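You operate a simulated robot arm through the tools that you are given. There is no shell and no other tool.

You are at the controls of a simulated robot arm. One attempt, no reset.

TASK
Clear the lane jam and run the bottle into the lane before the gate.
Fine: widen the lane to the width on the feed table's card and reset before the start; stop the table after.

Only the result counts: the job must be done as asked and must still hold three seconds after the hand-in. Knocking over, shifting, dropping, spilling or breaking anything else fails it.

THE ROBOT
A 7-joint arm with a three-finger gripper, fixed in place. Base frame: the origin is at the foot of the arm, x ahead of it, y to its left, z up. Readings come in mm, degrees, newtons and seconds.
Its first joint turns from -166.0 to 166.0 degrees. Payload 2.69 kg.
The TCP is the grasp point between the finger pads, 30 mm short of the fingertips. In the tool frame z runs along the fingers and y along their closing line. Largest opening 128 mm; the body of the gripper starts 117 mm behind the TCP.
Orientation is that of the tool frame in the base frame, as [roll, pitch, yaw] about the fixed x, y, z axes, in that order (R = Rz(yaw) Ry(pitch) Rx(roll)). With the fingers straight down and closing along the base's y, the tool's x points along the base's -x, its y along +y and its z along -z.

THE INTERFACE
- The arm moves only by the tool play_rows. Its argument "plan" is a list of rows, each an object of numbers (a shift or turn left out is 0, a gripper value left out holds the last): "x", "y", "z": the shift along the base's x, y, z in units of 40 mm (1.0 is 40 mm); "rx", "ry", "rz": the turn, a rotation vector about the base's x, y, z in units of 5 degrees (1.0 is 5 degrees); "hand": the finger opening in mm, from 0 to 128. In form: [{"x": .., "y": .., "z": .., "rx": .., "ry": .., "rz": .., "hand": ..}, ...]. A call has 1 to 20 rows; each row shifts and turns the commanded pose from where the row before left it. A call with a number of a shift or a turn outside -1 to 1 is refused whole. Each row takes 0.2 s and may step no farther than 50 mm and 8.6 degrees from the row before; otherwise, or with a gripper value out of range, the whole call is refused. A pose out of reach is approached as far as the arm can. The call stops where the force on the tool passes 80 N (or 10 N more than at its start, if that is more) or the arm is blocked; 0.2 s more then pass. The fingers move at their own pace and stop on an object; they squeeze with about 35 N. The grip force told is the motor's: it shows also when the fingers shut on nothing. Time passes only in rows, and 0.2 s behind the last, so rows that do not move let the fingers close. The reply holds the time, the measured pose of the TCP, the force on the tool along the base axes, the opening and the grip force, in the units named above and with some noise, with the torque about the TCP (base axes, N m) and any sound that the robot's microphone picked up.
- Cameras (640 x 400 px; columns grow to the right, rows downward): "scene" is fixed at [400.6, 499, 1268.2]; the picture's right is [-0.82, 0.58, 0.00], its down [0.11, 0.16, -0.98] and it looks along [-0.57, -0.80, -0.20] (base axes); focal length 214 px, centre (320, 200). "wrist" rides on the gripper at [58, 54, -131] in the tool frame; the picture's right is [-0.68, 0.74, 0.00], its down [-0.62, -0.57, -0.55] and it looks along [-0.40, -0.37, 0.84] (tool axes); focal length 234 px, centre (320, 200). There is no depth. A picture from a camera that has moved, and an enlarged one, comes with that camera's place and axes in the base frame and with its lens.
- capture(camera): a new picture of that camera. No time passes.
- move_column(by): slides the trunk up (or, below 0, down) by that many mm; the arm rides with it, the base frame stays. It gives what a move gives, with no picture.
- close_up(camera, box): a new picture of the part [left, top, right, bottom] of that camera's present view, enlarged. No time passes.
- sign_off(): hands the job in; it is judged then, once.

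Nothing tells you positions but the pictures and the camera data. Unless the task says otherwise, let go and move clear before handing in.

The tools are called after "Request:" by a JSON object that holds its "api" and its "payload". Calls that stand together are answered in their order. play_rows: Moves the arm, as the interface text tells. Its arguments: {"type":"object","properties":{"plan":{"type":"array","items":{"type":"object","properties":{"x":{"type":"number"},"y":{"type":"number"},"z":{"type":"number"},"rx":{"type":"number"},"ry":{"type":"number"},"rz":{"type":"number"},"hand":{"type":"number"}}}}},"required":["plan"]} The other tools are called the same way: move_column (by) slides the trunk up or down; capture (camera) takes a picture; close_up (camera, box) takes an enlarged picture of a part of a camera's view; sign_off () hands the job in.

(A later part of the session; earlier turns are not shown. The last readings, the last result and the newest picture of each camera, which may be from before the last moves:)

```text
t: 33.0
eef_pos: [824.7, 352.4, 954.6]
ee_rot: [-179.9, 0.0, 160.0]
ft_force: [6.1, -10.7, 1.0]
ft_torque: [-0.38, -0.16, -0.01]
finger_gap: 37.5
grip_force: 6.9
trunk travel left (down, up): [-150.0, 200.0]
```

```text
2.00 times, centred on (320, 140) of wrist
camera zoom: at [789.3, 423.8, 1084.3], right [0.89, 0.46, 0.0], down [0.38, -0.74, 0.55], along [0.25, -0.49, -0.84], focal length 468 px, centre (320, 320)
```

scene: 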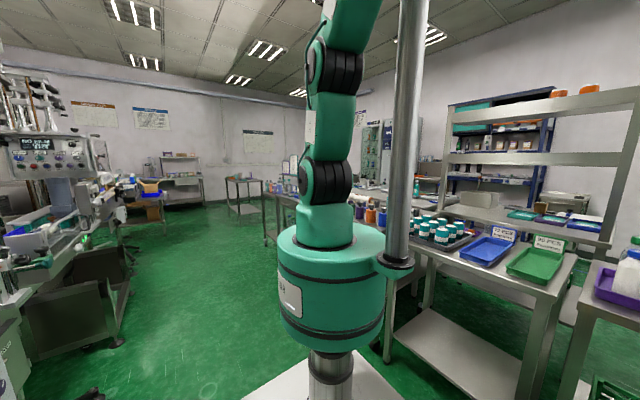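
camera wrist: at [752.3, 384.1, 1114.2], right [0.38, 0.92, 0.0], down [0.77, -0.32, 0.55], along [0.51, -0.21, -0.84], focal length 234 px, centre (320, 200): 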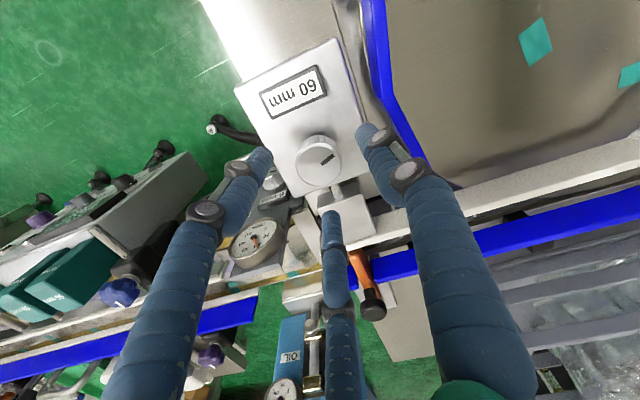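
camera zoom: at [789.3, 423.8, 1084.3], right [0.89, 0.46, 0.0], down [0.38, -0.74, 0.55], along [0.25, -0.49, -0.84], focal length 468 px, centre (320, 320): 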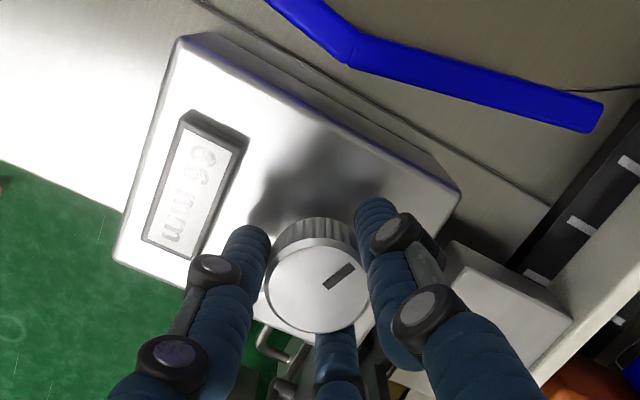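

Request:
{"api": "close_up", "payload": {"camera": "wrist", "box": [250, 80, 330, 180]}}

Request:
{"api": "capture", "payload": {"camera": "wrist"}}

```text
4.00 times, centred on (290, 130) of wrist
camera zoom: at [789.3, 423.8, 1084.3], right [0.89, 0.46, 0.0], down [0.38, -0.74, 0.55], along [0.25, -0.49, -0.84], focal length 937 px, centre (440, 480)
```

zoom: 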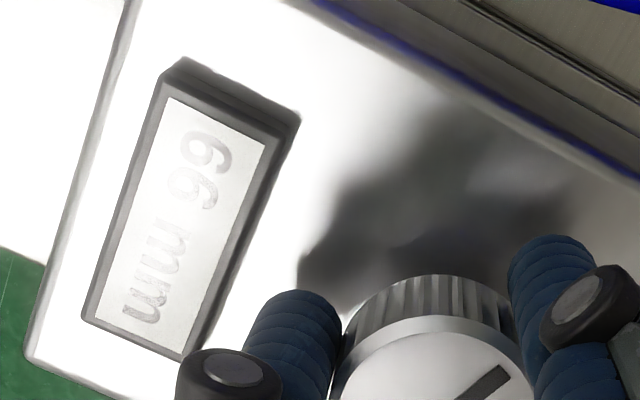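

```text
taken
camera wrist: at [789.3, 423.8, 1084.3], right [0.89, 0.46, 0.0], down [0.38, -0.74, 0.55], along [0.25, -0.49, -0.84], focal length 234 px, centre (320, 200)
```

wrist: 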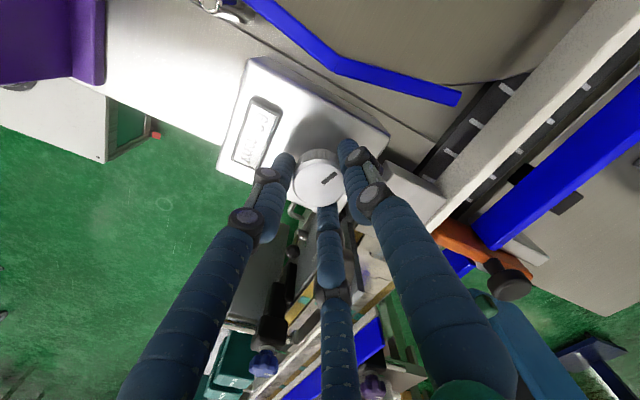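

The readout moved to 66 mm and the guide followed, so clockwise widens after some play. I'll continue in small steps.

Request:
{"api": "play_rows", "payload": {"plan": [{"rz": -1}, {"rz": -1}, {"rz": -1}, {"rz": -1}, {}]}}

Request:
{"api": "close_up", "payload": {"camera": "wrist", "box": [200, 70, 340, 190]}}

```text
t: 34.2
eef_pos: [824.5, 351.7, 952.4]
ee_rot: [-179.9, -0.1, 139.9]
ft_force: [8.8, -14.0, 2.7]
ft_torque: [-0.38, -0.2, 0.02]
finger_gap: 36.9
grip_force: 44.5
trunk travel left (down, up): [-150.0, 200.0]
```

```text
3.33 times, centred on (270, 130) of wrist
camera zoom: at [815.4, 431.5, 1084.1], right [0.99, 0.13, 0.0], down [0.11, -0.83, 0.55], along [0.07, -0.54, -0.84], focal length 781 px, centre (487, 433)
```

zoom: 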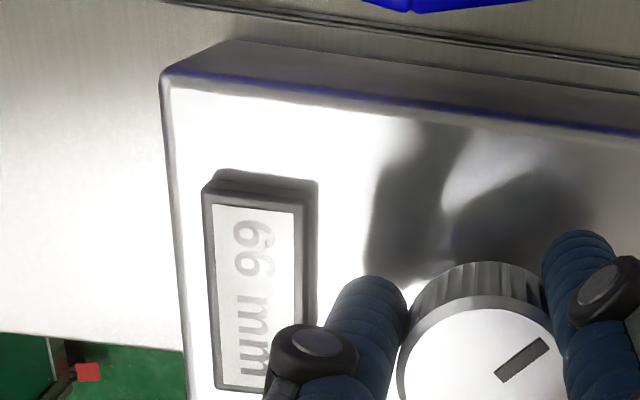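

Still 66, so it appears to go in steps. Continuing clockwise.

Request:
{"api": "play_rows", "payload": {"plan": [{"rz": -1}, {"rz": -1}, {"rz": -1}, {"rz": -1}, {"rz": -1}, {"rz": -1}, {"rz": -1}, {"rz": -1}, {"rz": -1}, {"rz": -1}, {"rz": -1}, {"rz": -1}, {"rz": -1}, {"rz": -1}, {"rz": -1}, {"rz": -1}, {}]}}

Request:
{"api": "capture", "payload": {"camera": "wrist"}}

Request:
{"api": "close_up", "payload": {"camera": "wrist", "box": [200, 100, 420, 260]}}

```text
t: 37.8
eef_pos: [824.9, 350.9, 954.4]
ee_rot: [180.0, 0.0, 59.9]
ft_force: [-0.2, -13.9, 1.0]
ft_torque: [-0.52, -0.07, -0.02]
finger_gap: 37.1
grip_force: 44.8
trunk travel left (down, up): [-150.0, 200.0]
```

```text
taken
camera wrist: at [901.7, 376.3, 1084.0], right [0.3, -0.95, 0.0], down [-0.8, -0.25, 0.55], along [-0.52, -0.16, -0.84], focal length 234 px, centre (320, 200)
```

wrist: 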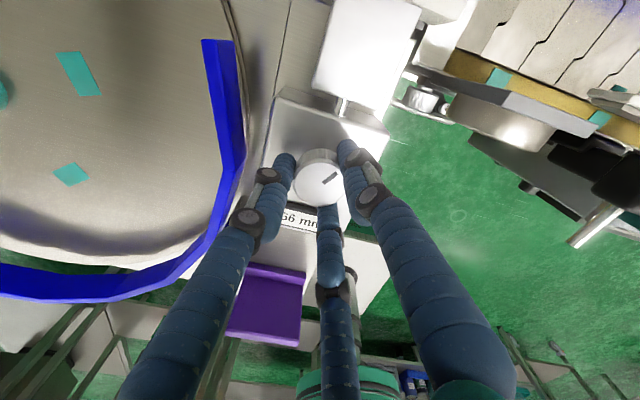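

```text
2.50 times, centred on (310, 180) of wrist
camera zoom: at [901.7, 376.3, 1084.0], right [0.3, -0.95, 0.0], down [-0.8, -0.25, 0.55], along [-0.52, -0.16, -0.84], focal length 585 px, centre (345, 250)
```

zoom: 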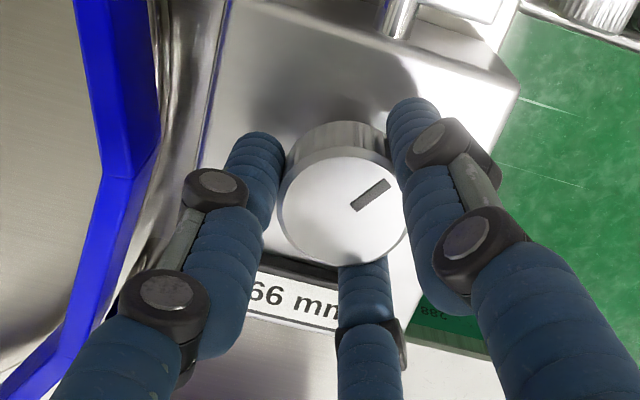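

Still 66 after 100° more, so the steps are about half a turn apart. I'll keep turning as far as the wrist goes.

Request:
{"api": "play_rows", "payload": {"plan": [{"rz": -1, "y": -0.02}, {"rz": -1}, {"rz": -1}, {"rz": -1}, {"rz": -1}, {"rz": -1}, {"rz": -1}, {"rz": -1}, {"rz": -1}, {"rz": -1}, {"rz": -1}, {"rz": -1}, {"rz": -1}, {"rz": -1}, {"rz": -1}, {"rz": -1}, {}]}}

Request:
{"api": "capture", "payload": {"camera": "wrist"}}

Request:
{"api": "close_up", "payload": {"camera": "wrist", "box": [200, 100, 420, 260]}}

```text
t: 39.3
eef_pos: [825.8, 350.2, 952.0]
ee_rot: [-178.9, -0.4, 30.2]
ft_force: [8.9, 10.8, -3.9]
ft_torque: [0.35, -0.14, -0.05]
finger_gap: 39.5
grip_force: 7.6
out of reach, approached as far as the arm can: row 6, 7
trunk travel left (down, up): [-150.0, 200.0]
stopped in row 7: the force on the tool passed its limit at 109 N (the readings are from after the stop); the commanded pose is now the measured one
```

```text
taken
camera wrist: at [904.0, 331.6, 1082.0], right [-0.21, -0.98, -0.02], down [-0.81, 0.17, 0.56], along [-0.54, 0.13, -0.83], focal length 234 px, centre (320, 200)
```

wrist: 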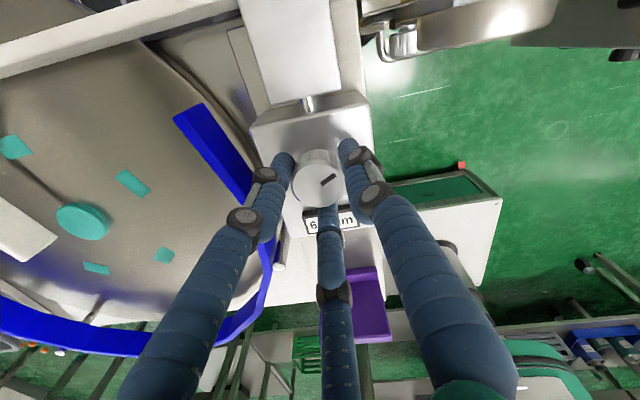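

```text
2.50 times, centred on (310, 180) of wrist
camera zoom: at [904.0, 331.6, 1082.0], right [-0.21, -0.98, -0.02], down [-0.81, 0.17, 0.56], along [-0.54, 0.13, -0.83], focal length 585 px, centre (345, 250)
```

zoom: 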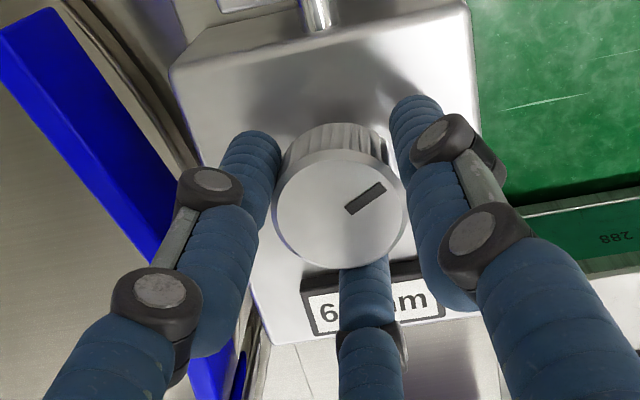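

I hit the wrist limit near yaw 30. Releasing, lifting a little, and winding the wrist back to take another grip.

Request:
{"api": "play_rows", "payload": {"plan": [{"hand": 66}, {"hand": 66}, {"z": 0.5}, {"z": 0.5}, {"rz": 1}, {"rz": 1}, {"rz": 1}, {"rz": 1}, {"rz": 1}, {"rz": 1}, {"rz": 1}, {"rz": 1}, {"rz": 1}, {"rz": 1}, {"rz": 1}, {"rz": 1}, {"rz": 1}, {"rz": 1}, {"rz": 1}, {"rz": 1}]}}

Request:
{"api": "play_rows", "payload": {"plan": [{"rz": 1}, {"rz": 1}, {"rz": 1}, {"rz": 1}, {"rz": 1}, {"rz": 1}, {"rz": 1}, {"rz": 1}, {"rz": 1}, {"rz": 1}, {"rz": 1}, {"rz": 1}, {"rz": 1}, {"rz": 1}, {"rz": 1}, {"rz": 1}, {"rz": 1}, {}]}}

Request:
{"api": "close_up", "payload": {"camera": "wrist", "box": [200, 40, 440, 240]}}

```text
t: 43.5
eef_pos: [823.8, 347.7, 992.3]
ee_rot: [-178.9, 0.0, 110.4]
ft_force: [0.0, -0.1, 0.5]
ft_torque: [0.01, 0.01, 0.0]
finger_gap: 66.0
grip_force: 0.1
trunk travel left (down, up): [-150.0, 200.0]
```

```text
t: 47.3
eef_pos: [823.6, 349.2, 991.1]
ee_rot: [-179.0, -0.1, -164.8]
ft_force: [-0.3, -0.6, -1.0]
ft_torque: [-0.03, 0.0, 0.02]
finger_gap: 66.1
grip_force: 0.1
trunk travel left (down, up): [-150.0, 200.0]
```

```text
2.00 times, centred on (320, 140) of wrist
camera zoom: at [753.7, 388.4, 1121.1], right [0.46, 0.89, -0.02], down [0.74, -0.37, 0.56], along [0.49, -0.27, -0.83], focal length 468 px, centre (320, 320)
```

zoom: 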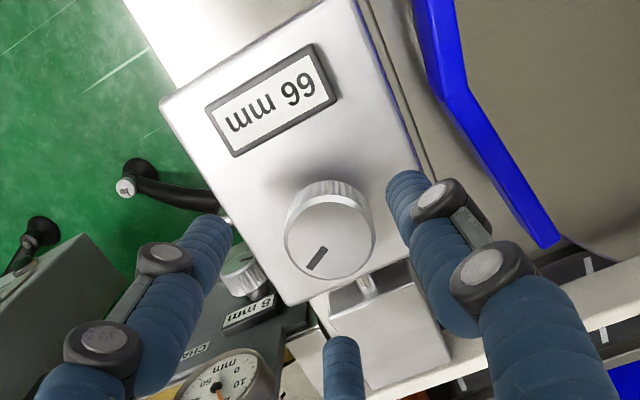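

Still 66 mm. I'll straighten the slight tilt left by the stop, wind further back, and regrip for a long sweep.

Request:
{"api": "play_rows", "payload": {"plan": [{"rx": 0.21, "ry": 0.057, "x": 0.03, "y": 0.06}, {"rz": 1}, {"rz": 1}, {"rz": 1}, {"rz": 1}, {"rz": 1}, {"rz": 1}, {"rz": 1}, {"rz": 1}, {"rz": 1}, {"rz": 1}, {"rz": 1}, {"rz": 1}, {"rz": 1}, {"rz": 1}, {"rz": 1}, {"rz": 1}, {}]}}

Request:
{"api": "close_up", "payload": {"camera": "wrist", "box": [200, 40, 440, 240]}}

```text
t: 51.1
eef_pos: [826.2, 351.7, 992.7]
ee_rot: [179.9, -0.1, -84.6]
ft_force: [0.2, 0.3, 0.7]
ft_torque: [0.01, -0.03, 0.01]
finger_gap: 66.2
grip_force: 0.0
trunk travel left (down, up): [-150.0, 200.0]
```

```text
2.00 times, centred on (320, 140) of wrist
camera zoom: at [777.8, 289.5, 1122.4], right [-0.8, 0.61, 0.0], down [0.51, 0.67, 0.55], along [0.33, 0.44, -0.84], focal length 468 px, centre (320, 320)
```

zoom: 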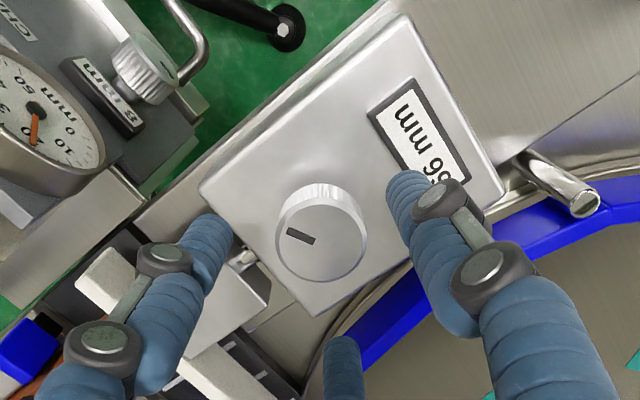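

Here the finger would come down on the readout, so I'll back off to yaw −130, then descend with a narrower opening, grip and turn.

Request:
{"api": "play_rows", "payload": {"plan": [{"rz": -1, "hand": 54}, {"rz": -1}, {"rz": -1}, {"rz": -1}, {"rz": -1}, {"rz": -1}, {"rz": -1}, {"rz": -1}, {"rz": -1}, {"z": -0.5}, {"z": -0.5}, {"hand": 30}, {"hand": 28}, {}]}}

Request:
{"api": "close_up", "payload": {"camera": "wrist", "box": [200, 40, 440, 240]}}

```text
t: 54.1
eef_pos: [825.3, 351.1, 950.3]
ee_rot: [-180.0, -0.2, -129.7]
ft_force: [0.6, 6.0, -8.2]
ft_torque: [0.44, -0.25, 0.0]
finger_gap: 36.9
grip_force: 44.9
trunk travel left (down, up): [-150.0, 200.0]
```

```text
2.00 times, centred on (320, 140) of wrist
camera zoom: at [747.2, 342.4, 1082.5], right [-0.13, 0.99, 0.0], down [0.83, 0.11, 0.55], along [0.54, 0.07, -0.84], focal length 468 px, centre (320, 320)
```

zoom: 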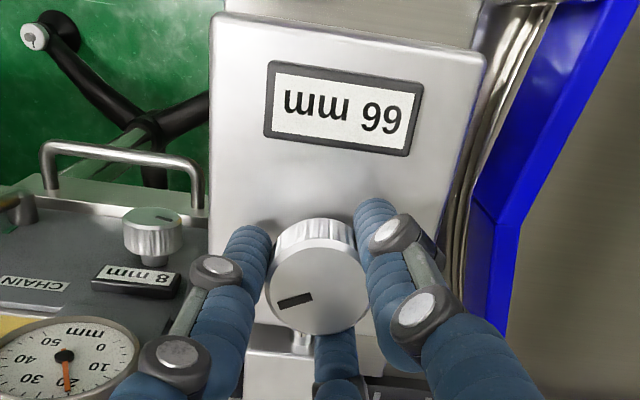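

Firm grip now. Turning clockwise 40° and reading.

Request:
{"api": "play_rows", "payload": {"plan": [{"z": 0.04}, {"rz": -1}, {"rz": -1}, {"rz": -1}, {"rz": -1}, {"rz": -1}, {"rz": -1}, {"rz": -1}, {"rz": -1}, {}]}}

Request:
{"api": "close_up", "payload": {"camera": "wrist", "box": [200, 40, 440, 240]}}

```text
t: 56.3
eef_pos: [825.2, 352.0, 951.3]
ee_rot: [-179.9, -0.4, -169.9]
ft_force: [-7.4, 2.8, -21.7]
ft_torque: [-0.18, 0.52, -0.04]
finger_gap: 37.2
grip_force: 45.1
trunk travel left (down, up): [-150.0, 200.0]
```

```text
2.00 times, centred on (320, 140) of wrist
camera zoom: at [759.2, 395.5, 1082.7], right [0.54, 0.84, 0.0], down [0.71, -0.45, 0.55], along [0.46, -0.3, -0.84], focal length 468 px, centre (320, 320)
```

zoom: 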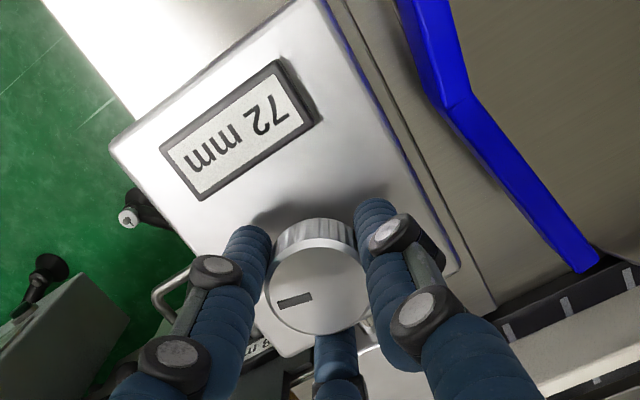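

72 mm now; steps come about every 180°. I'll carry on clockwise to near the wrist limit, then regrip for the last step to 78.

Request:
{"api": "play_rows", "payload": {"plan": [{"rz": -1, "z": -0.03}, {"rz": -1}, {"rz": -1}, {"rz": -1}, {"rz": -1}, {"rz": -1}, {"rz": -1}, {"rz": -1}, {"rz": -1}, {"rz": -1}, {"rz": -1}, {"rz": -1}, {"rz": -1}, {"rz": -1}, {"rz": -1}, {"rz": -1}, {"rz": -1}, {"rz": -1}, {"rz": -1}, {}]}}

Request:
{"api": "close_up", "payload": {"camera": "wrist", "box": [180, 80, 420, 280]}}

```text
t: 60.5
eef_pos: [825.0, 351.8, 951.6]
ee_rot: [180.0, 0.0, 95.2]
ft_force: [-8.7, 4.9, -7.2]
ft_torque: [0.09, 0.54, 0.01]
finger_gap: 37.0
grip_force: 45.0
trunk travel left (down, up): [-150.0, 200.0]
```

```text
2.00 times, centred on (300, 180) of wrist
camera zoom: at [874.2, 415.5, 1082.7], right [0.79, -0.61, 0.0], down [-0.51, -0.67, 0.55], along [-0.33, -0.43, -0.84], focal length 468 px, centre (360, 240)
```

zoom: 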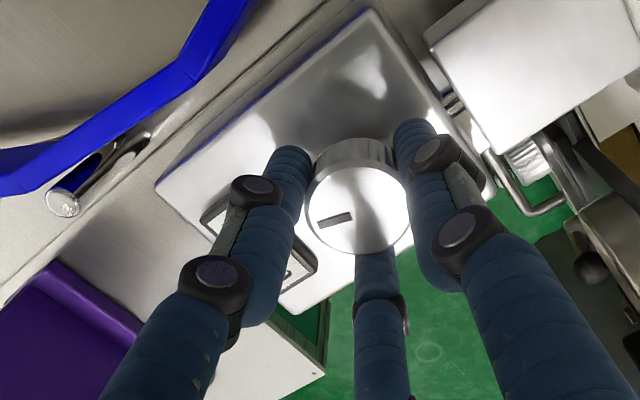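

Request:
{"api": "play_rows", "payload": {"plan": [{"rz": -1}, {"rz": -1}, {"rz": -1}, {"rz": -1}, {"rz": -1}, {"rz": -1}, {"rz": -1}, {}]}}

Request:
{"api": "close_up", "payload": {"camera": "wrist", "box": [180, 80, 420, 280]}}

```text
t: 62.3
eef_pos: [825.3, 351.4, 951.7]
ee_rot: [180.0, -0.1, 60.2]
ft_force: [0.1, -0.8, -3.8]
ft_torque: [-0.11, -0.02, -0.04]
finger_gap: 37.3
grip_force: 44.5
trunk travel left (down, up): [-150.0, 200.0]
```

```text
2.00 times, centred on (300, 180) of wrist
camera zoom: at [901.4, 376.4, 1082.7], right [0.3, -0.95, 0.0], down [-0.8, -0.25, 0.55], along [-0.52, -0.17, -0.84], focal length 468 px, centre (360, 240)
```

zoom: 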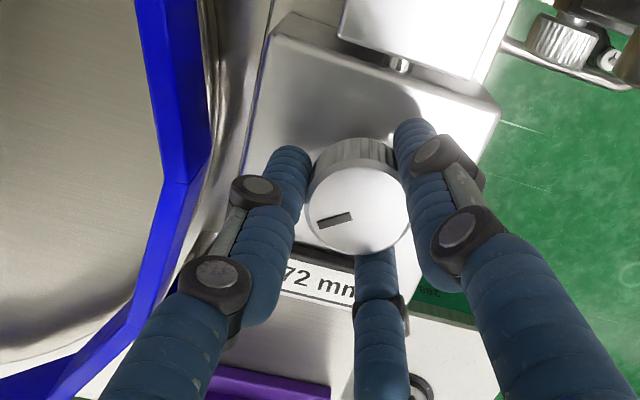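

Still 72 (net −410°). Releasing, lifting, and winding back for the last grip.

Request:
{"api": "play_rows", "payload": {"plan": [{"hand": 56}, {"hand": 56}, {"z": 0.5}, {"z": 0.5}, {"rz": 1}, {"rz": 1}, {"rz": 1}, {"rz": 1}, {"rz": 1}, {"rz": 1}, {"rz": 1}, {"rz": 1}, {"rz": 1}, {"rz": 1}, {"rz": 1}, {"rz": 1}, {"rz": 1}, {"rz": 1}, {"rz": 1}, {"rz": 1}]}}

Request:
{"api": "play_rows", "payload": {"plan": [{"rz": 1}, {"rz": 1}, {"rz": 1}, {"rz": 1}, {"rz": 1}, {"rz": 1}, {"rz": 1}, {"rz": 1}, {"rz": 1}, {"rz": 1}, {"rz": 1}, {"rz": 1}, {"rz": 1}, {"rz": 1}, {"rz": 1}, {"rz": 1}, {"rz": 1}, {"rz": 1}, {"rz": 0.9}]}}

Request:
{"api": "close_up", "payload": {"camera": "wrist", "box": [200, 40, 440, 240]}}

```text
t: 66.5
eef_pos: [823.9, 352.1, 991.7]
ee_rot: [-179.9, 0.0, 140.3]
ft_force: [0.4, 0.0, 0.2]
ft_torque: [0.01, -0.02, -0.02]
finger_gap: 56.3
grip_force: 0.1
trunk travel left (down, up): [-150.0, 200.0]
```

```text
t: 70.5
eef_pos: [825.4, 350.4, 991.3]
ee_rot: [-180.0, -0.2, -125.1]
ft_force: [-0.5, -0.3, 0.2]
ft_torque: [-0.04, -0.01, 0.02]
finger_gap: 56.3
grip_force: 0.0
trunk travel left (down, up): [-150.0, 200.0]
```

```text
2.00 times, centred on (320, 140) of wrist
camera zoom: at [748.4, 336.0, 1122.7], right [-0.21, 0.98, 0.0], down [0.82, 0.18, 0.55], along [0.54, 0.12, -0.84], focal length 468 px, centre (320, 320)
```

zoom: 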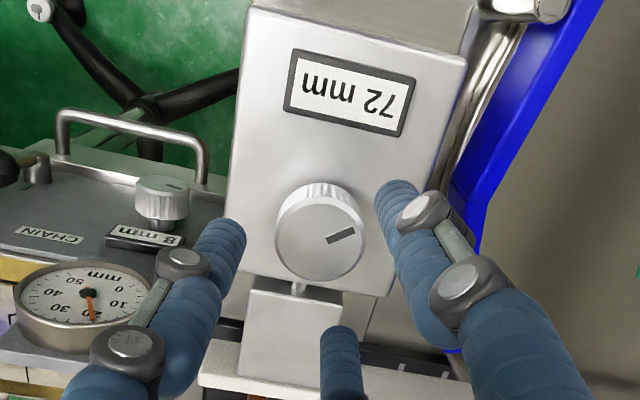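

Request:
{"api": "play_rows", "payload": {"plan": [{"z": -0.5}, {"z": -0.5}, {"hand": 30}, {"hand": 28}, {}, {"rz": -1}, {"rz": -1}, {"rz": -1}, {"rz": -1}, {"rz": -1}, {"rz": -1}, {"rz": -1}, {"rz": -1}, {}]}}

Request:
{"api": "close_up", "payload": {"camera": "wrist", "box": [200, 40, 440, 240]}}

```text
t: 73.5
eef_pos: [825.0, 352.5, 950.5]
ee_rot: [-179.9, -0.2, -165.3]
ft_force: [0.2, 8.1, -16.1]
ft_torque: [0.22, 0.35, -0.03]
finger_gap: 37.0
grip_force: 45.1
trunk travel left (down, up): [-150.0, 200.0]
```

```text
2.00 times, centred on (320, 140) of wrist
camera zoom: at [755.8, 390.0, 1081.5], right [0.47, 0.88, 0.0], down [0.74, -0.39, 0.55], along [0.48, -0.26, -0.84], focal length 468 px, centre (320, 320)
```

zoom: 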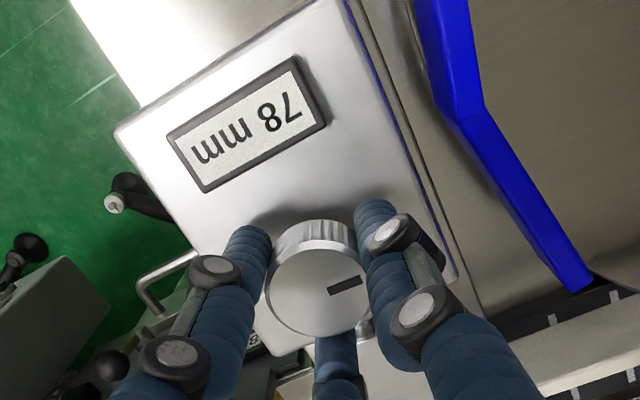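

78 mm. I'll nudge 30° further to sit clear of the step edge, then release and check.

Request:
{"api": "play_rows", "payload": {"plan": [{"rz": -1}, {"rz": -1}, {"rz": -1}, {"rz": -1}, {"rz": -1}, {}, {"hand": 60}, {"hand": 60}, {"z": 0.5}, {"z": 0.9}, {"z": 0.9}, {}]}}

Request:
{"api": "capture", "payload": {"camera": "wrist"}}

Request:
{"api": "close_up", "payload": {"camera": "wrist", "box": [200, 20, 480, 240]}}

```text
t: 76.1
eef_pos: [825.0, 350.2, 1045.6]
ee_rot: [179.9, -0.1, 169.8]
ft_force: [-0.1, 0.1, 0.6]
ft_torque: [0.01, -0.03, 0.0]
finger_gap: 60.0
grip_force: 0.0
trunk travel left (down, up): [-150.0, 200.0]
```

```text
taken
camera wrist: at [778.1, 414.0, 1176.1], right [0.8, 0.6, 0.0], down [0.51, -0.67, 0.55], along [0.33, -0.44, -0.84], focal length 234 px, centre (320, 200)
```

wrist: 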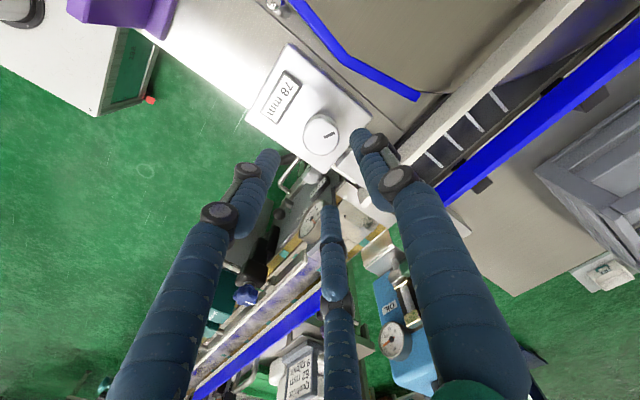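

```text
1.82 times, centred on (340, 130) of wrist
camera zoom: at [778.1, 414.0, 1176.1], right [0.8, 0.6, 0.0], down [0.51, -0.67, 0.55], along [0.33, -0.44, -0.84], focal length 426 px, centre (284, 327)
```

zoom: 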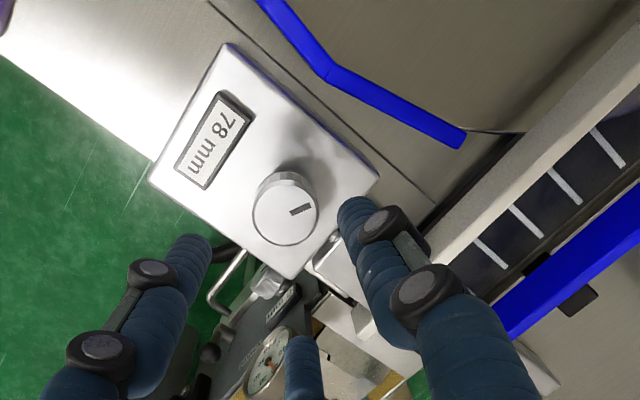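

The readout holds at 78 mm and the guide has moved. Next I'm going up and over to the panel, to look at START and whatever lies beside it.

Request:
{"api": "play_rows", "payload": {"plan": [{"z": 0.9}, {"z": 0.9}, {"z": 0.9}, {"z": 0.9}, {"z": 0.6}, {"x": -0.8, "y": 0.3}, {"x": -0.8, "y": 0.6}, {"x": -0.8, "y": 0.6}, {"x": -0.8, "y": 0.6}, {"x": -0.8, "y": 0.6}, {"x": -0.8, "y": 0.6}, {"x": -0.8, "y": 0.6}, {"x": -0.8, "y": 0.6}, {"x": -0.8, "y": 0.6}, {"x": -0.8, "y": 0.6}, {"x": -0.8, "y": 0.6}, {"x": -0.8, "y": 0.6}, {"x": -0.8, "y": 0.6}, {"x": -0.8, "y": 0.6}, {"x": -0.5, "y": 0.5, "rz": 1}]}}

Request:
{"api": "play_rows", "payload": {"plan": [{"rz": 1, "ry": 0}, {"ry": -1, "z": -0.8}, {"ry": -1, "z": -0.8}, {"ry": -1, "z": -0.8}, {"ry": -1, "z": -0.8}, {"ry": -1, "z": -0.8}, {"ry": -1, "z": -0.8}, {}]}}

Request:
{"api": "capture", "payload": {"camera": "wrist"}}

```text
t: 80.3
eef_pos: [357.3, 696.2, 1213.6]
ee_rot: [-180.0, -0.1, 174.7]
ft_force: [-0.9, 0.9, 0.4]
ft_torque: [0.02, 0.0, 0.01]
finger_gap: 60.0
grip_force: 0.1
trunk travel left (down, up): [-150.0, 200.0]
```

```text
t: 82.1
eef_pos: [356.7, 696.6, 1018.2]
ee_rot: [179.9, 29.9, 179.8]
ft_force: [0.3, 0.5, -0.7]
ft_torque: [-0.04, -0.05, -0.03]
finger_gap: 60.0
grip_force: 0.1
trunk travel left (down, up): [-150.0, 200.0]
```

```text
taken
camera wrist: at [242.4, 751.6, 1102.8], right [0.59, 0.73, 0.34], down [0.26, -0.57, 0.78], along [0.77, -0.37, -0.52], focal length 234 px, centre (320, 200)
```

wrist: 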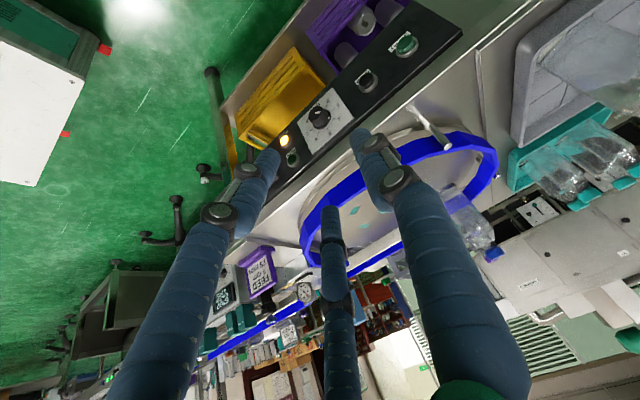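

Request:
{"api": "close_up", "payload": {"camera": "wrist", "box": [250, 10, 480, 180]}}

Request:
{"api": "close_up", "payload": {"camera": "wrist", "box": [340, 20, 430, 100]}}

```text
2.35 times, centred on (365, 95) of wrist
camera zoom: at [242.4, 751.6, 1102.8], right [0.59, 0.73, 0.34], down [0.26, -0.57, 0.78], along [0.77, -0.37, -0.52], focal length 551 px, centre (214, 447)
```

zoom: 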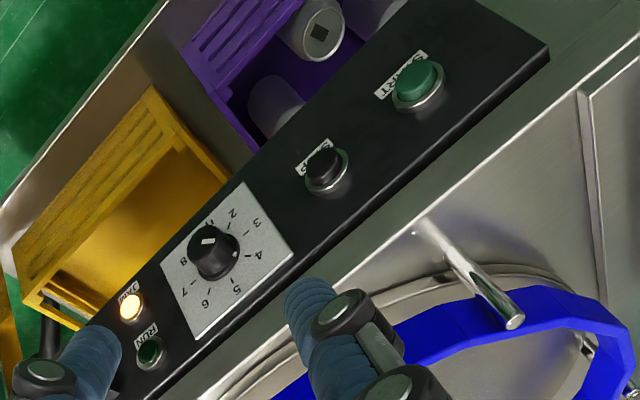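

```text
5.00 times, centred on (385, 60) of wrist
camera zoom: at [242.4, 751.6, 1102.8], right [0.59, 0.73, 0.34], down [0.26, -0.57, 0.78], along [0.77, -0.37, -0.52], focal length 1171 px, centre (-5, 900)
```

zoom: 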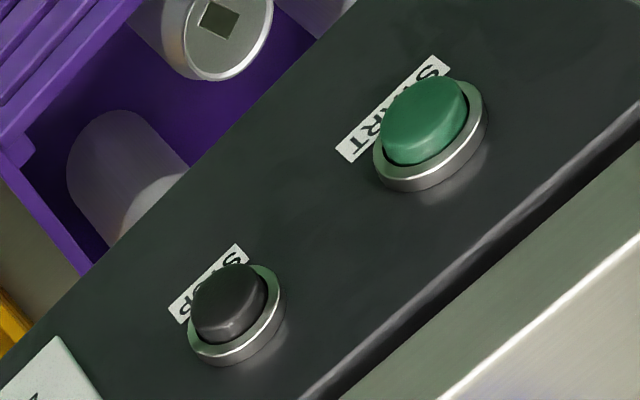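

STOP (black) and START (green) are clear now. The panel is close to vertical, with buttons near RESET (530, 385, 775), STOP (532, 779, 770) and START (538, 854, 765). I'm closing the fingers, tilting the hand towards horizontal and going to a standoff before RESET.

Request:
{"api": "play_rows", "payload": {"plan": [{"y": -0.8, "hand": 0}, {"y": -0.8, "ry": -1}, {"y": -0.8, "ry": -1}, {"y": -0.8, "ry": -1}, {"y": -0.8, "ry": -1}, {"y": -0.8, "ry": -1}, {"y": -0.8, "ry": -1}, {"y": -0.8, "ry": -1}, {"y": -0.8, "ry": -1}, {"y": -0.6, "ry": -1}, {}]}}

Request:
{"api": "capture", "payload": {"camera": "wrist"}}

```text
t: 84.5
eef_pos: [356.3, 383.8, 1019.8]
ee_rot: [179.3, 75.0, 179.2]
ft_force: [0.4, 0.1, 0.7]
ft_torque: [0.02, 0.0, 0.01]
finger_gap: 2.1
grip_force: 31.8
trunk travel left (down, up): [-150.0, 200.0]
```

```text
taken
camera wrist: at [215.7, 438.6, 996.2], right [0.18, 0.73, 0.66], down [-0.37, -0.57, 0.74], along [0.91, -0.37, 0.17], focal length 234 px, centre (320, 200)
```

wrist: 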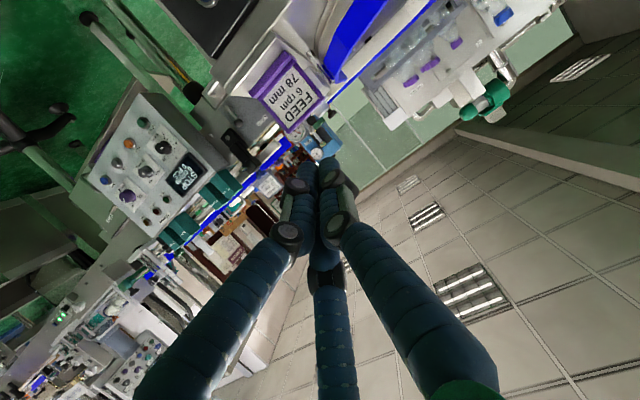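

Request:
{"api": "play_rows", "payload": {"plan": [{"z": -0.9}, {"z": -0.9}, {"z": -0.9}, {"z": -0.9}, {"z": -0.9}, {"z": -0.9}, {}]}}

Request:
{"api": "capture", "payload": {"camera": "wrist"}}

```text
t: 86.1
eef_pos: [357.5, 390.0, 807.4]
ee_rot: [-178.8, 74.8, -179.2]
ft_force: [-0.2, -0.5, -0.6]
ft_torque: [-0.02, -0.04, -0.01]
finger_gap: 2.0
grip_force: 31.3
out of reach, approached as far as the arm can: row 6
trunk travel left (down, up): [-150.0, 200.0]
```

```text
taken
camera wrist: at [216.8, 445.7, 785.3], right [0.18, 0.74, 0.65], down [-0.37, -0.56, 0.74], along [0.91, -0.38, 0.17], focal length 234 px, centre (320, 200)
```

wrist: 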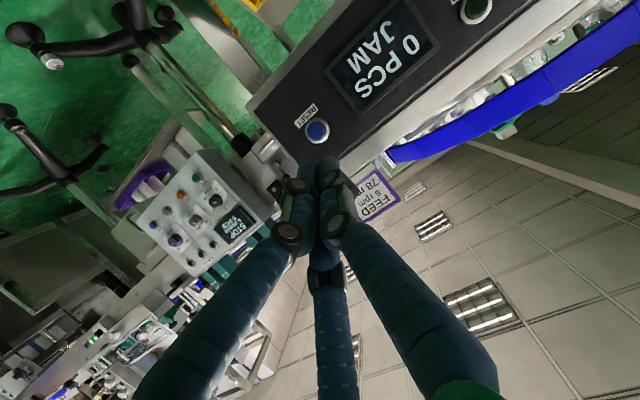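

RESET is at about (527, 382, 768). Moving forward and slightly down towards it, stopping short to check alignment.

Request:
{"api": "play_rows", "payload": {"plan": [{"x": 0.5, "y": -0.1}, {"x": 0.5, "y": -0.1}, {"x": 0.5, "z": -0.3}, {"x": 0.5, "z": -0.3}, {}]}}

Request:
{"api": "capture", "payload": {"camera": "wrist"}}

Request:
{"api": "close_up", "payload": {"camera": "wrist", "box": [250, 100, 390, 220]}}

```text
t: 87.3
eef_pos: [439.1, 385.3, 785.4]
ee_rot: [-178.7, 74.7, -179.0]
ft_force: [0.4, -0.1, 0.5]
ft_torque: [0.03, -0.01, -0.01]
finger_gap: 1.9
grip_force: 31.7
out of reach, approached as far as the arm can: row 4
trunk travel left (down, up): [-150.0, 200.0]
```

```text
taken
camera wrist: at [299.0, 440.1, 763.2], right [0.18, 0.74, 0.65], down [-0.37, -0.56, 0.74], along [0.91, -0.38, 0.17], focal length 234 px, centre (320, 200)
```

wrist: 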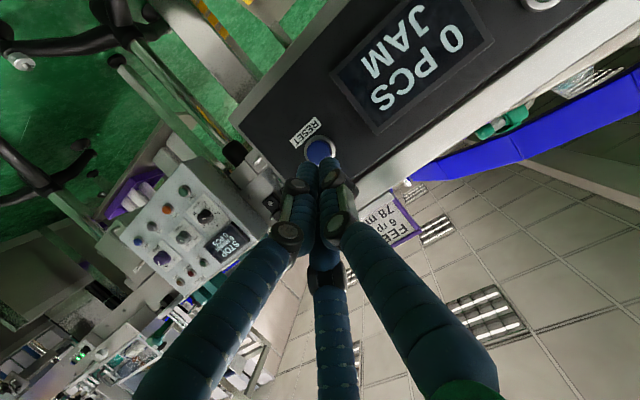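

```text
3.33 times, centred on (320, 160) of wrist
camera zoom: at [299.0, 440.1, 763.2], right [0.18, 0.74, 0.65], down [-0.37, -0.56, 0.74], along [0.91, -0.38, 0.17], focal length 781 px, centre (320, 333)
```

zoom: 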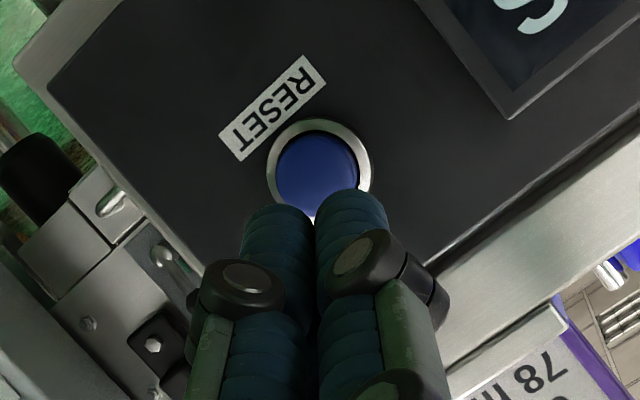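

Well aligned, but the tip sits about 12 mm too high and the arm is at its lower reach limit. I'll lower the trunk to gain reach, raising the hand first so it stays level.

Request:
{"api": "play_rows", "payload": {"plan": [{"x": -0.5, "z": 0.6}, {"z": 0.6}, {}]}}

Request:
{"api": "move_column", "payload": {"by": -60}}

Request:
{"api": "capture", "payload": {"camera": "wrist"}}

```text
t: 88.1
eef_pos: [418.7, 384.9, 834.6]
ee_rot: [179.3, 74.9, 179.2]
ft_force: [0.3, -0.1, 0.5]
ft_torque: [-0.02, 0.01, 0.04]
finger_gap: 2.2
grip_force: 31.2
trunk travel left (down, up): [-150.0, 200.0]
```

```text
t: 89.1
eef_pos: [418.2, 384.8, 773.2]
ee_rot: [179.2, 74.9, 179.2]
ft_force: [0.4, -0.5, -0.6]
ft_torque: [0.03, 0.03, 0.0]
finger_gap: 2.1
grip_force: 31.2
trunk travel left (down, up): [-90.0, 260.0]
```

```text
taken
camera wrist: at [277.3, 439.6, 751.3], right [0.18, 0.73, 0.66], down [-0.37, -0.57, 0.74], along [0.91, -0.37, 0.17], focal length 234 px, centre (320, 200)
```

wrist: 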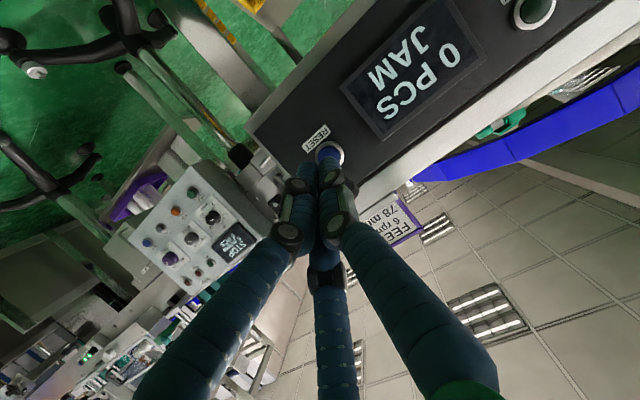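

The tip now lines up with RESET (z≈765, y≈385). Advancing, then creeping in to press.

Request:
{"api": "play_rows", "payload": {"plan": [{"x": 0.5}, {"x": 0.5}, {"x": 0.25}, {}]}}

Request:
{"api": "close_up", "payload": {"camera": "wrist", "box": [250, 100, 390, 220]}}

```text
t: 90.1
eef_pos: [468.5, 384.3, 774.0]
ee_rot: [179.3, 74.9, 179.3]
ft_force: [-0.5, -0.6, 0.1]
ft_torque: [0.01, 0.02, -0.03]
finger_gap: 2.1
grip_force: 31.1
trunk travel left (down, up): [-90.0, 260.0]
```

```text
3.33 times, centred on (320, 160) of wrist
camera zoom: at [327.7, 439.2, 750.5], right [0.18, 0.73, 0.66], down [-0.37, -0.57, 0.74], along [0.91, -0.37, 0.17], focal length 781 px, centre (320, 333)
```

zoom: 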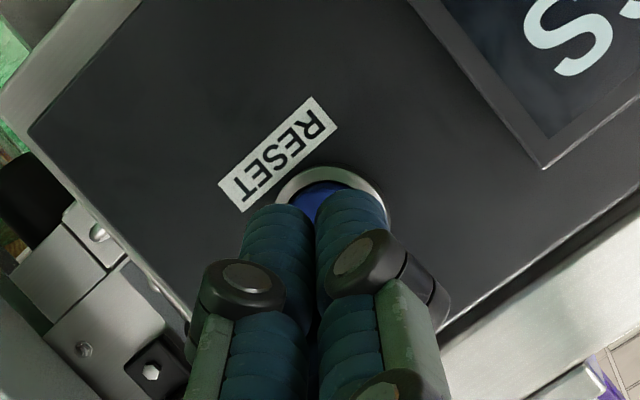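

Request:
{"api": "play_rows", "payload": {"plan": [{"x": 0.15}, {"x": 0.15}, {"x": 0.15}, {"x": 0.1}, {}]}}

Request:
{"api": "capture", "payload": {"camera": "wrist"}}

```text
t: 91.3
eef_pos: [490.2, 385.8, 773.1]
ee_rot: [179.4, 75.0, 179.3]
ft_force: [0.6, -0.7, 0.3]
ft_torque: [-0.01, -0.01, 0.02]
finger_gap: 2.1
grip_force: 31.1
trunk travel left (down, up): [-90.0, 260.0]
```

```text
taken
camera wrist: at [349.0, 439.5, 750.1], right [0.18, 0.73, 0.66], down [-0.37, -0.57, 0.74], along [0.91, -0.37, 0.17], focal length 234 px, centre (320, 200)
```

wrist: 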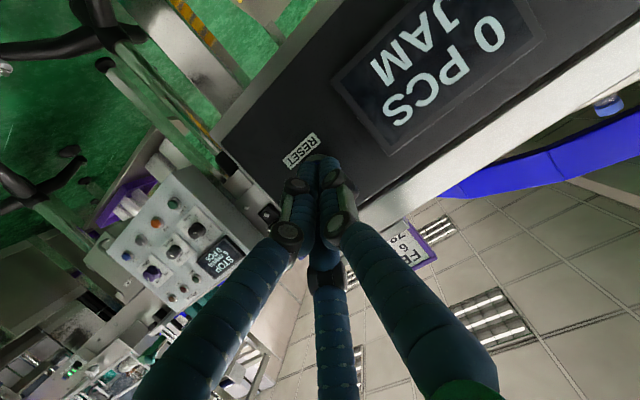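

No contact yet (tip x≈519). Creeping on.

Request:
{"api": "play_rows", "payload": {"plan": [{"x": 0.06}, {"x": 0.06}, {"x": 0.06}, {}]}}

Request:
{"api": "close_up", "payload": {"camera": "wrist", "box": [250, 0, 550, 220]}}

```text
t: 92.3
eef_pos: [497.7, 384.7, 773.1]
ee_rot: [179.5, 74.9, 179.4]
ft_force: [-0.2, 1.1, 0.3]
ft_torque: [0.0, 0.02, 0.04]
finger_gap: 2.4
grip_force: 31.3
trunk travel left (down, up): [-90.0, 260.0]
```

```text
1.82 times, centred on (400, 110) of wrist
camera zoom: at [356.8, 439.4, 751.2], right [0.18, 0.73, 0.66], down [-0.37, -0.57, 0.74], along [0.91, -0.37, 0.17], focal length 426 px, centre (174, 364)
```

zoom: 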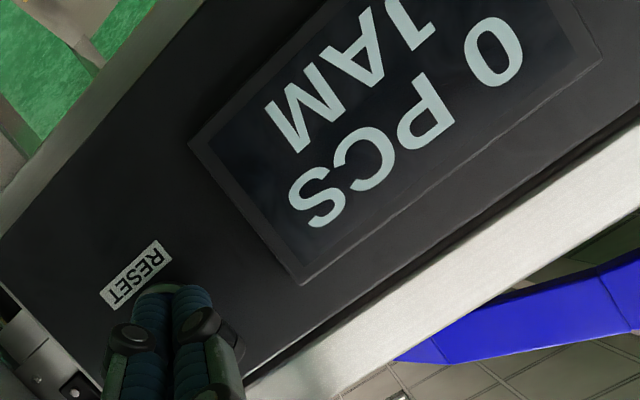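

Request:
{"api": "play_rows", "payload": {"plan": [{"x": 0.05}, {"x": 0.05}, {"x": 0.05}, {"x": 0.05}, {}]}}

Request:
{"api": "close_up", "payload": {"camera": "wrist", "box": [250, 0, 550, 220]}}

```text
t: 93.5
eef_pos: [505.7, 383.6, 773.2]
ee_rot: [179.4, 74.9, 179.2]
ft_force: [-2.1, -0.6, 0.0]
ft_torque: [0.0, -0.02, -0.01]
finger_gap: 2.2
grip_force: 32.0
trunk travel left (down, up): [-90.0, 260.0]
heard: click
```

```text
1.82 times, centred on (400, 110) of wrist
camera zoom: at [364.5, 438.9, 750.8], right [0.18, 0.73, 0.66], down [-0.37, -0.57, 0.74], along [0.91, -0.37, 0.17], focal length 426 px, centre (174, 364)
```

zoom: 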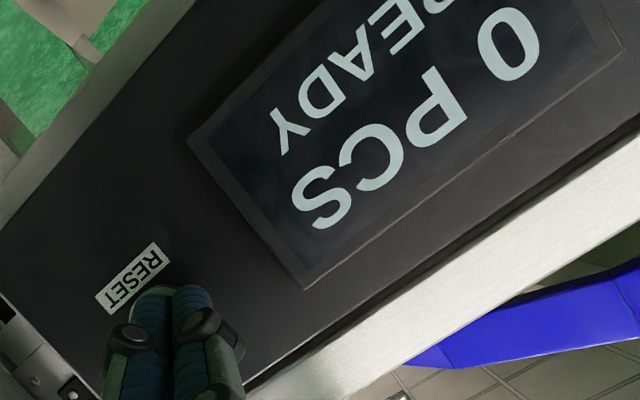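

RESET clicked and the display now reads READY. Backing off and moving along to a standoff before START.

Request:
{"api": "play_rows", "payload": {"plan": [{"x": -0.5}, {"x": -0.9}, {"x": -0.5}, {"y": 0.8}, {"y": 0.9}, {"y": 0.9}, {}]}}

Request:
{"api": "capture", "payload": {"camera": "wrist"}}

```text
t: 95.1
eef_pos: [430.2, 489.6, 774.0]
ee_rot: [179.3, 75.0, 179.2]
ft_force: [0.8, -0.2, 0.4]
ft_torque: [-0.02, 0.0, -0.05]
finger_gap: 2.2
grip_force: 31.8
trunk travel left (down, up): [-90.0, 260.0]
```

```text
taken
camera wrist: at [289.2, 544.3, 751.4], right [0.18, 0.73, 0.66], down [-0.37, -0.57, 0.74], along [0.91, -0.37, 0.17], focal length 234 px, centre (320, 200)
```

wrist: 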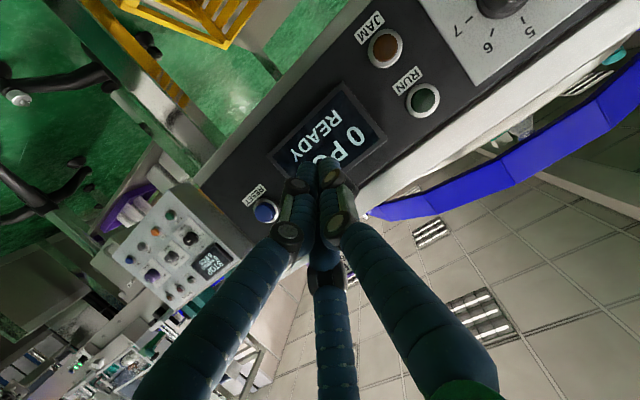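

JAM lamp is out. Continuing along y to START.

Request:
{"api": "play_rows", "payload": {"plan": [{"y": 0.9}, {"y": 0.9}, {"y": 0.9}, {"y": 0.9}, {"y": 0.9}, {"y": 0.9}, {"y": 0.9}, {"y": 0.9}, {"y": 0.9}, {"y": 0.9}, {}]}}

Request:
{"api": "capture", "payload": {"camera": "wrist"}}

Request:
{"api": "close_up", "payload": {"camera": "wrist", "box": [220, 60, 420, 200]}}

```text
t: 97.5
eef_pos: [427.9, 848.5, 772.8]
ee_rot: [179.5, 74.9, 179.5]
ft_force: [-0.5, 0.0, -0.1]
ft_torque: [0.02, -0.03, -0.01]
finger_gap: 2.1
grip_force: 31.1
trunk travel left (down, up): [-90.0, 260.0]
```

```text
taken
camera wrist: at [286.3, 903.1, 750.5], right [0.18, 0.73, 0.65], down [-0.37, -0.57, 0.74], along [0.91, -0.37, 0.17], focal length 234 px, centre (320, 200)
```

wrist: 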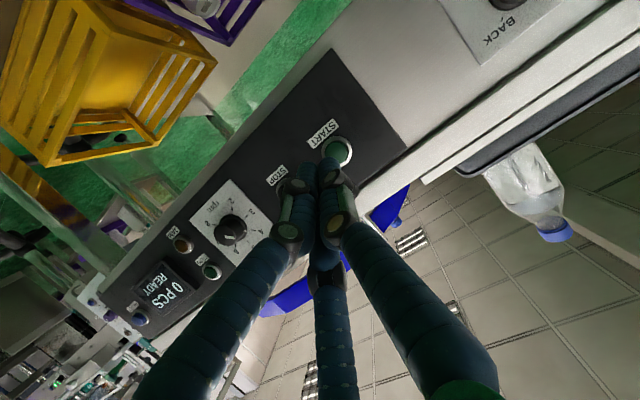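

```text
2.86 times, centred on (320, 130) of wrist
camera zoom: at [286.3, 903.1, 750.5], right [0.18, 0.73, 0.65], down [-0.37, -0.57, 0.74], along [0.91, -0.37, 0.17], focal length 669 px, centre (320, 400)
```

zoom: 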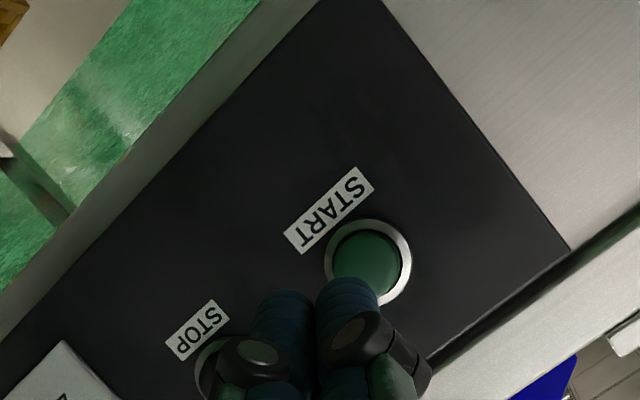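

START is at about (533, 854, 766), and the display is visible from here too. Shifting 6 mm in y and advancing to just short of it.

Request:
{"api": "play_rows", "payload": {"plan": [{"y": 0.14}, {"x": 0.5}, {"x": 0.5}, {"x": 0.5}, {}]}}

Request:
{"api": "close_up", "payload": {"camera": "wrist", "box": [220, 60, 420, 200]}}

Request:
{"api": "capture", "payload": {"camera": "wrist"}}

```text
t: 98.7
eef_pos: [488.5, 854.2, 773.6]
ee_rot: [179.3, 74.8, 179.3]
ft_force: [0.7, -0.2, 0.2]
ft_torque: [0.0, 0.04, 0.0]
finger_gap: 2.0
grip_force: 31.5
trunk travel left (down, up): [-90.0, 260.0]
```

```text
2.86 times, centred on (320, 130) of wrist
camera zoom: at [347.9, 908.9, 751.6], right [0.18, 0.73, 0.66], down [-0.37, -0.57, 0.74], along [0.91, -0.37, 0.17], focal length 669 px, centre (320, 400)
```

zoom: 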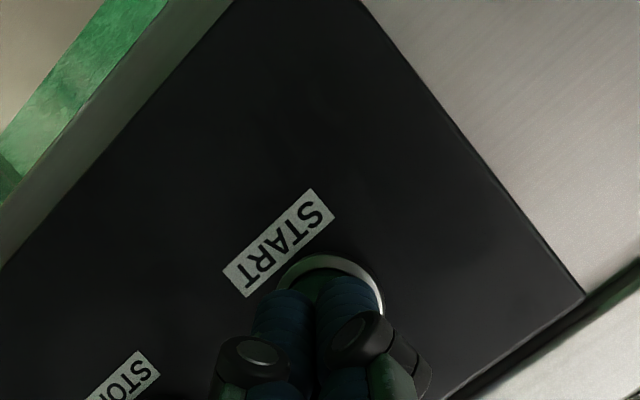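

```text
taken
camera wrist: at [347.9, 908.9, 751.6], right [0.18, 0.73, 0.66], down [-0.37, -0.57, 0.74], along [0.91, -0.37, 0.17], focal length 234 px, centre (320, 200)
```

wrist: 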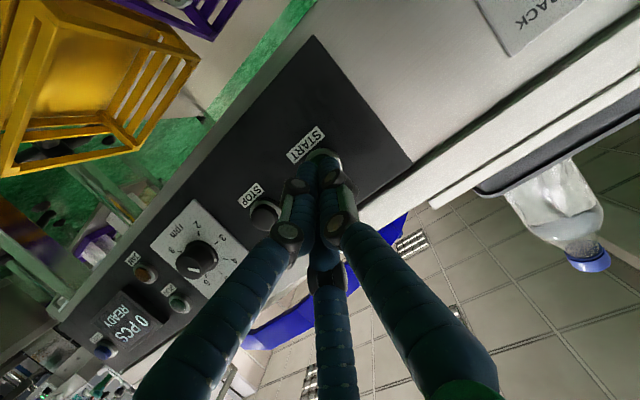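

Request:
{"api": "play_rows", "payload": {"plan": [{"x": 0.15}, {"x": 0.08}, {"x": 0.06}, {"x": 0.06}, {"x": 0.05}, {"x": 0.05}]}}

Request:
{"api": "capture", "payload": {"camera": "wrist"}}

```text
t: 100.1
eef_pos: [507.3, 855.1, 774.7]
ee_rot: [179.3, 74.9, 179.3]
ft_force: [-4.4, 1.6, -0.3]
ft_torque: [0.01, -0.04, -0.01]
finger_gap: 2.1
grip_force: 31.1
trunk travel left (down, up): [-90.0, 260.0]
heard: click
```

```text
taken
camera wrist: at [366.2, 909.1, 751.1], right [0.18, 0.73, 0.66], down [-0.37, -0.57, 0.74], along [0.91, -0.37, 0.17], focal length 234 px, centre (320, 200)
```

wrist: 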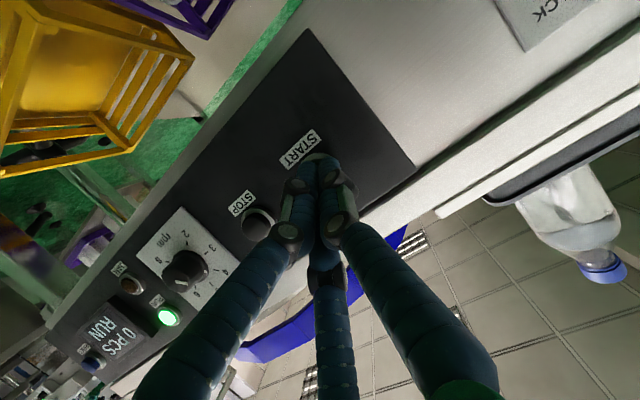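

The click was heard and the display reads RUN with the green lamp on. Backing off and moving to a standoff before STOP while watching the count.

Request:
{"api": "play_rows", "payload": {"plan": [{"x": -0.7}, {"y": -0.95}, {"y": -0.9}]}}

Request:
{"api": "capture", "payload": {"camera": "wrist"}}

Request:
{"api": "close_up", "payload": {"camera": "wrist", "box": [100, 120, 420, 320]}}

```text
t: 100.9
eef_pos: [480.2, 779.4, 774.4]
ee_rot: [179.1, 74.9, 179.1]
ft_force: [0.1, 0.6, -0.2]
ft_torque: [-0.03, -0.06, -0.06]
finger_gap: 2.0
grip_force: 31.2
trunk travel left (down, up): [-90.0, 260.0]
```

```text
taken
camera wrist: at [338.8, 834.7, 751.8], right [0.18, 0.73, 0.66], down [-0.37, -0.57, 0.74], along [0.91, -0.37, 0.17], focal length 234 px, centre (320, 200)
```

wrist: 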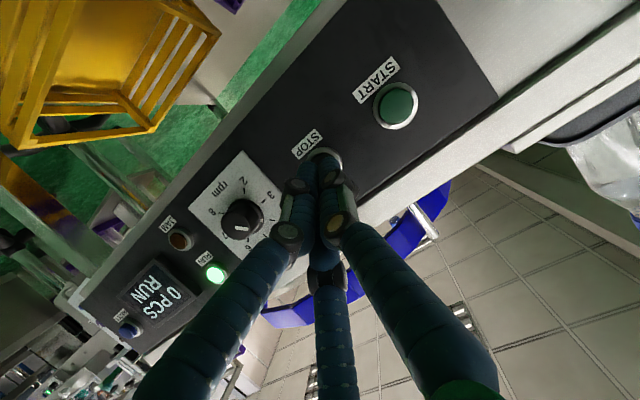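

```text
2.00 times, centred on (260, 220) of wrist
camera zoom: at [338.8, 834.7, 751.8], right [0.18, 0.73, 0.66], down [-0.37, -0.57, 0.74], along [0.91, -0.37, 0.17], focal length 468 px, centre (440, 160)
```

zoom: 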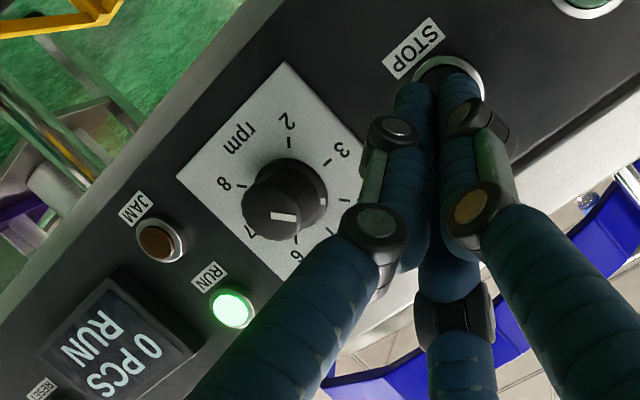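

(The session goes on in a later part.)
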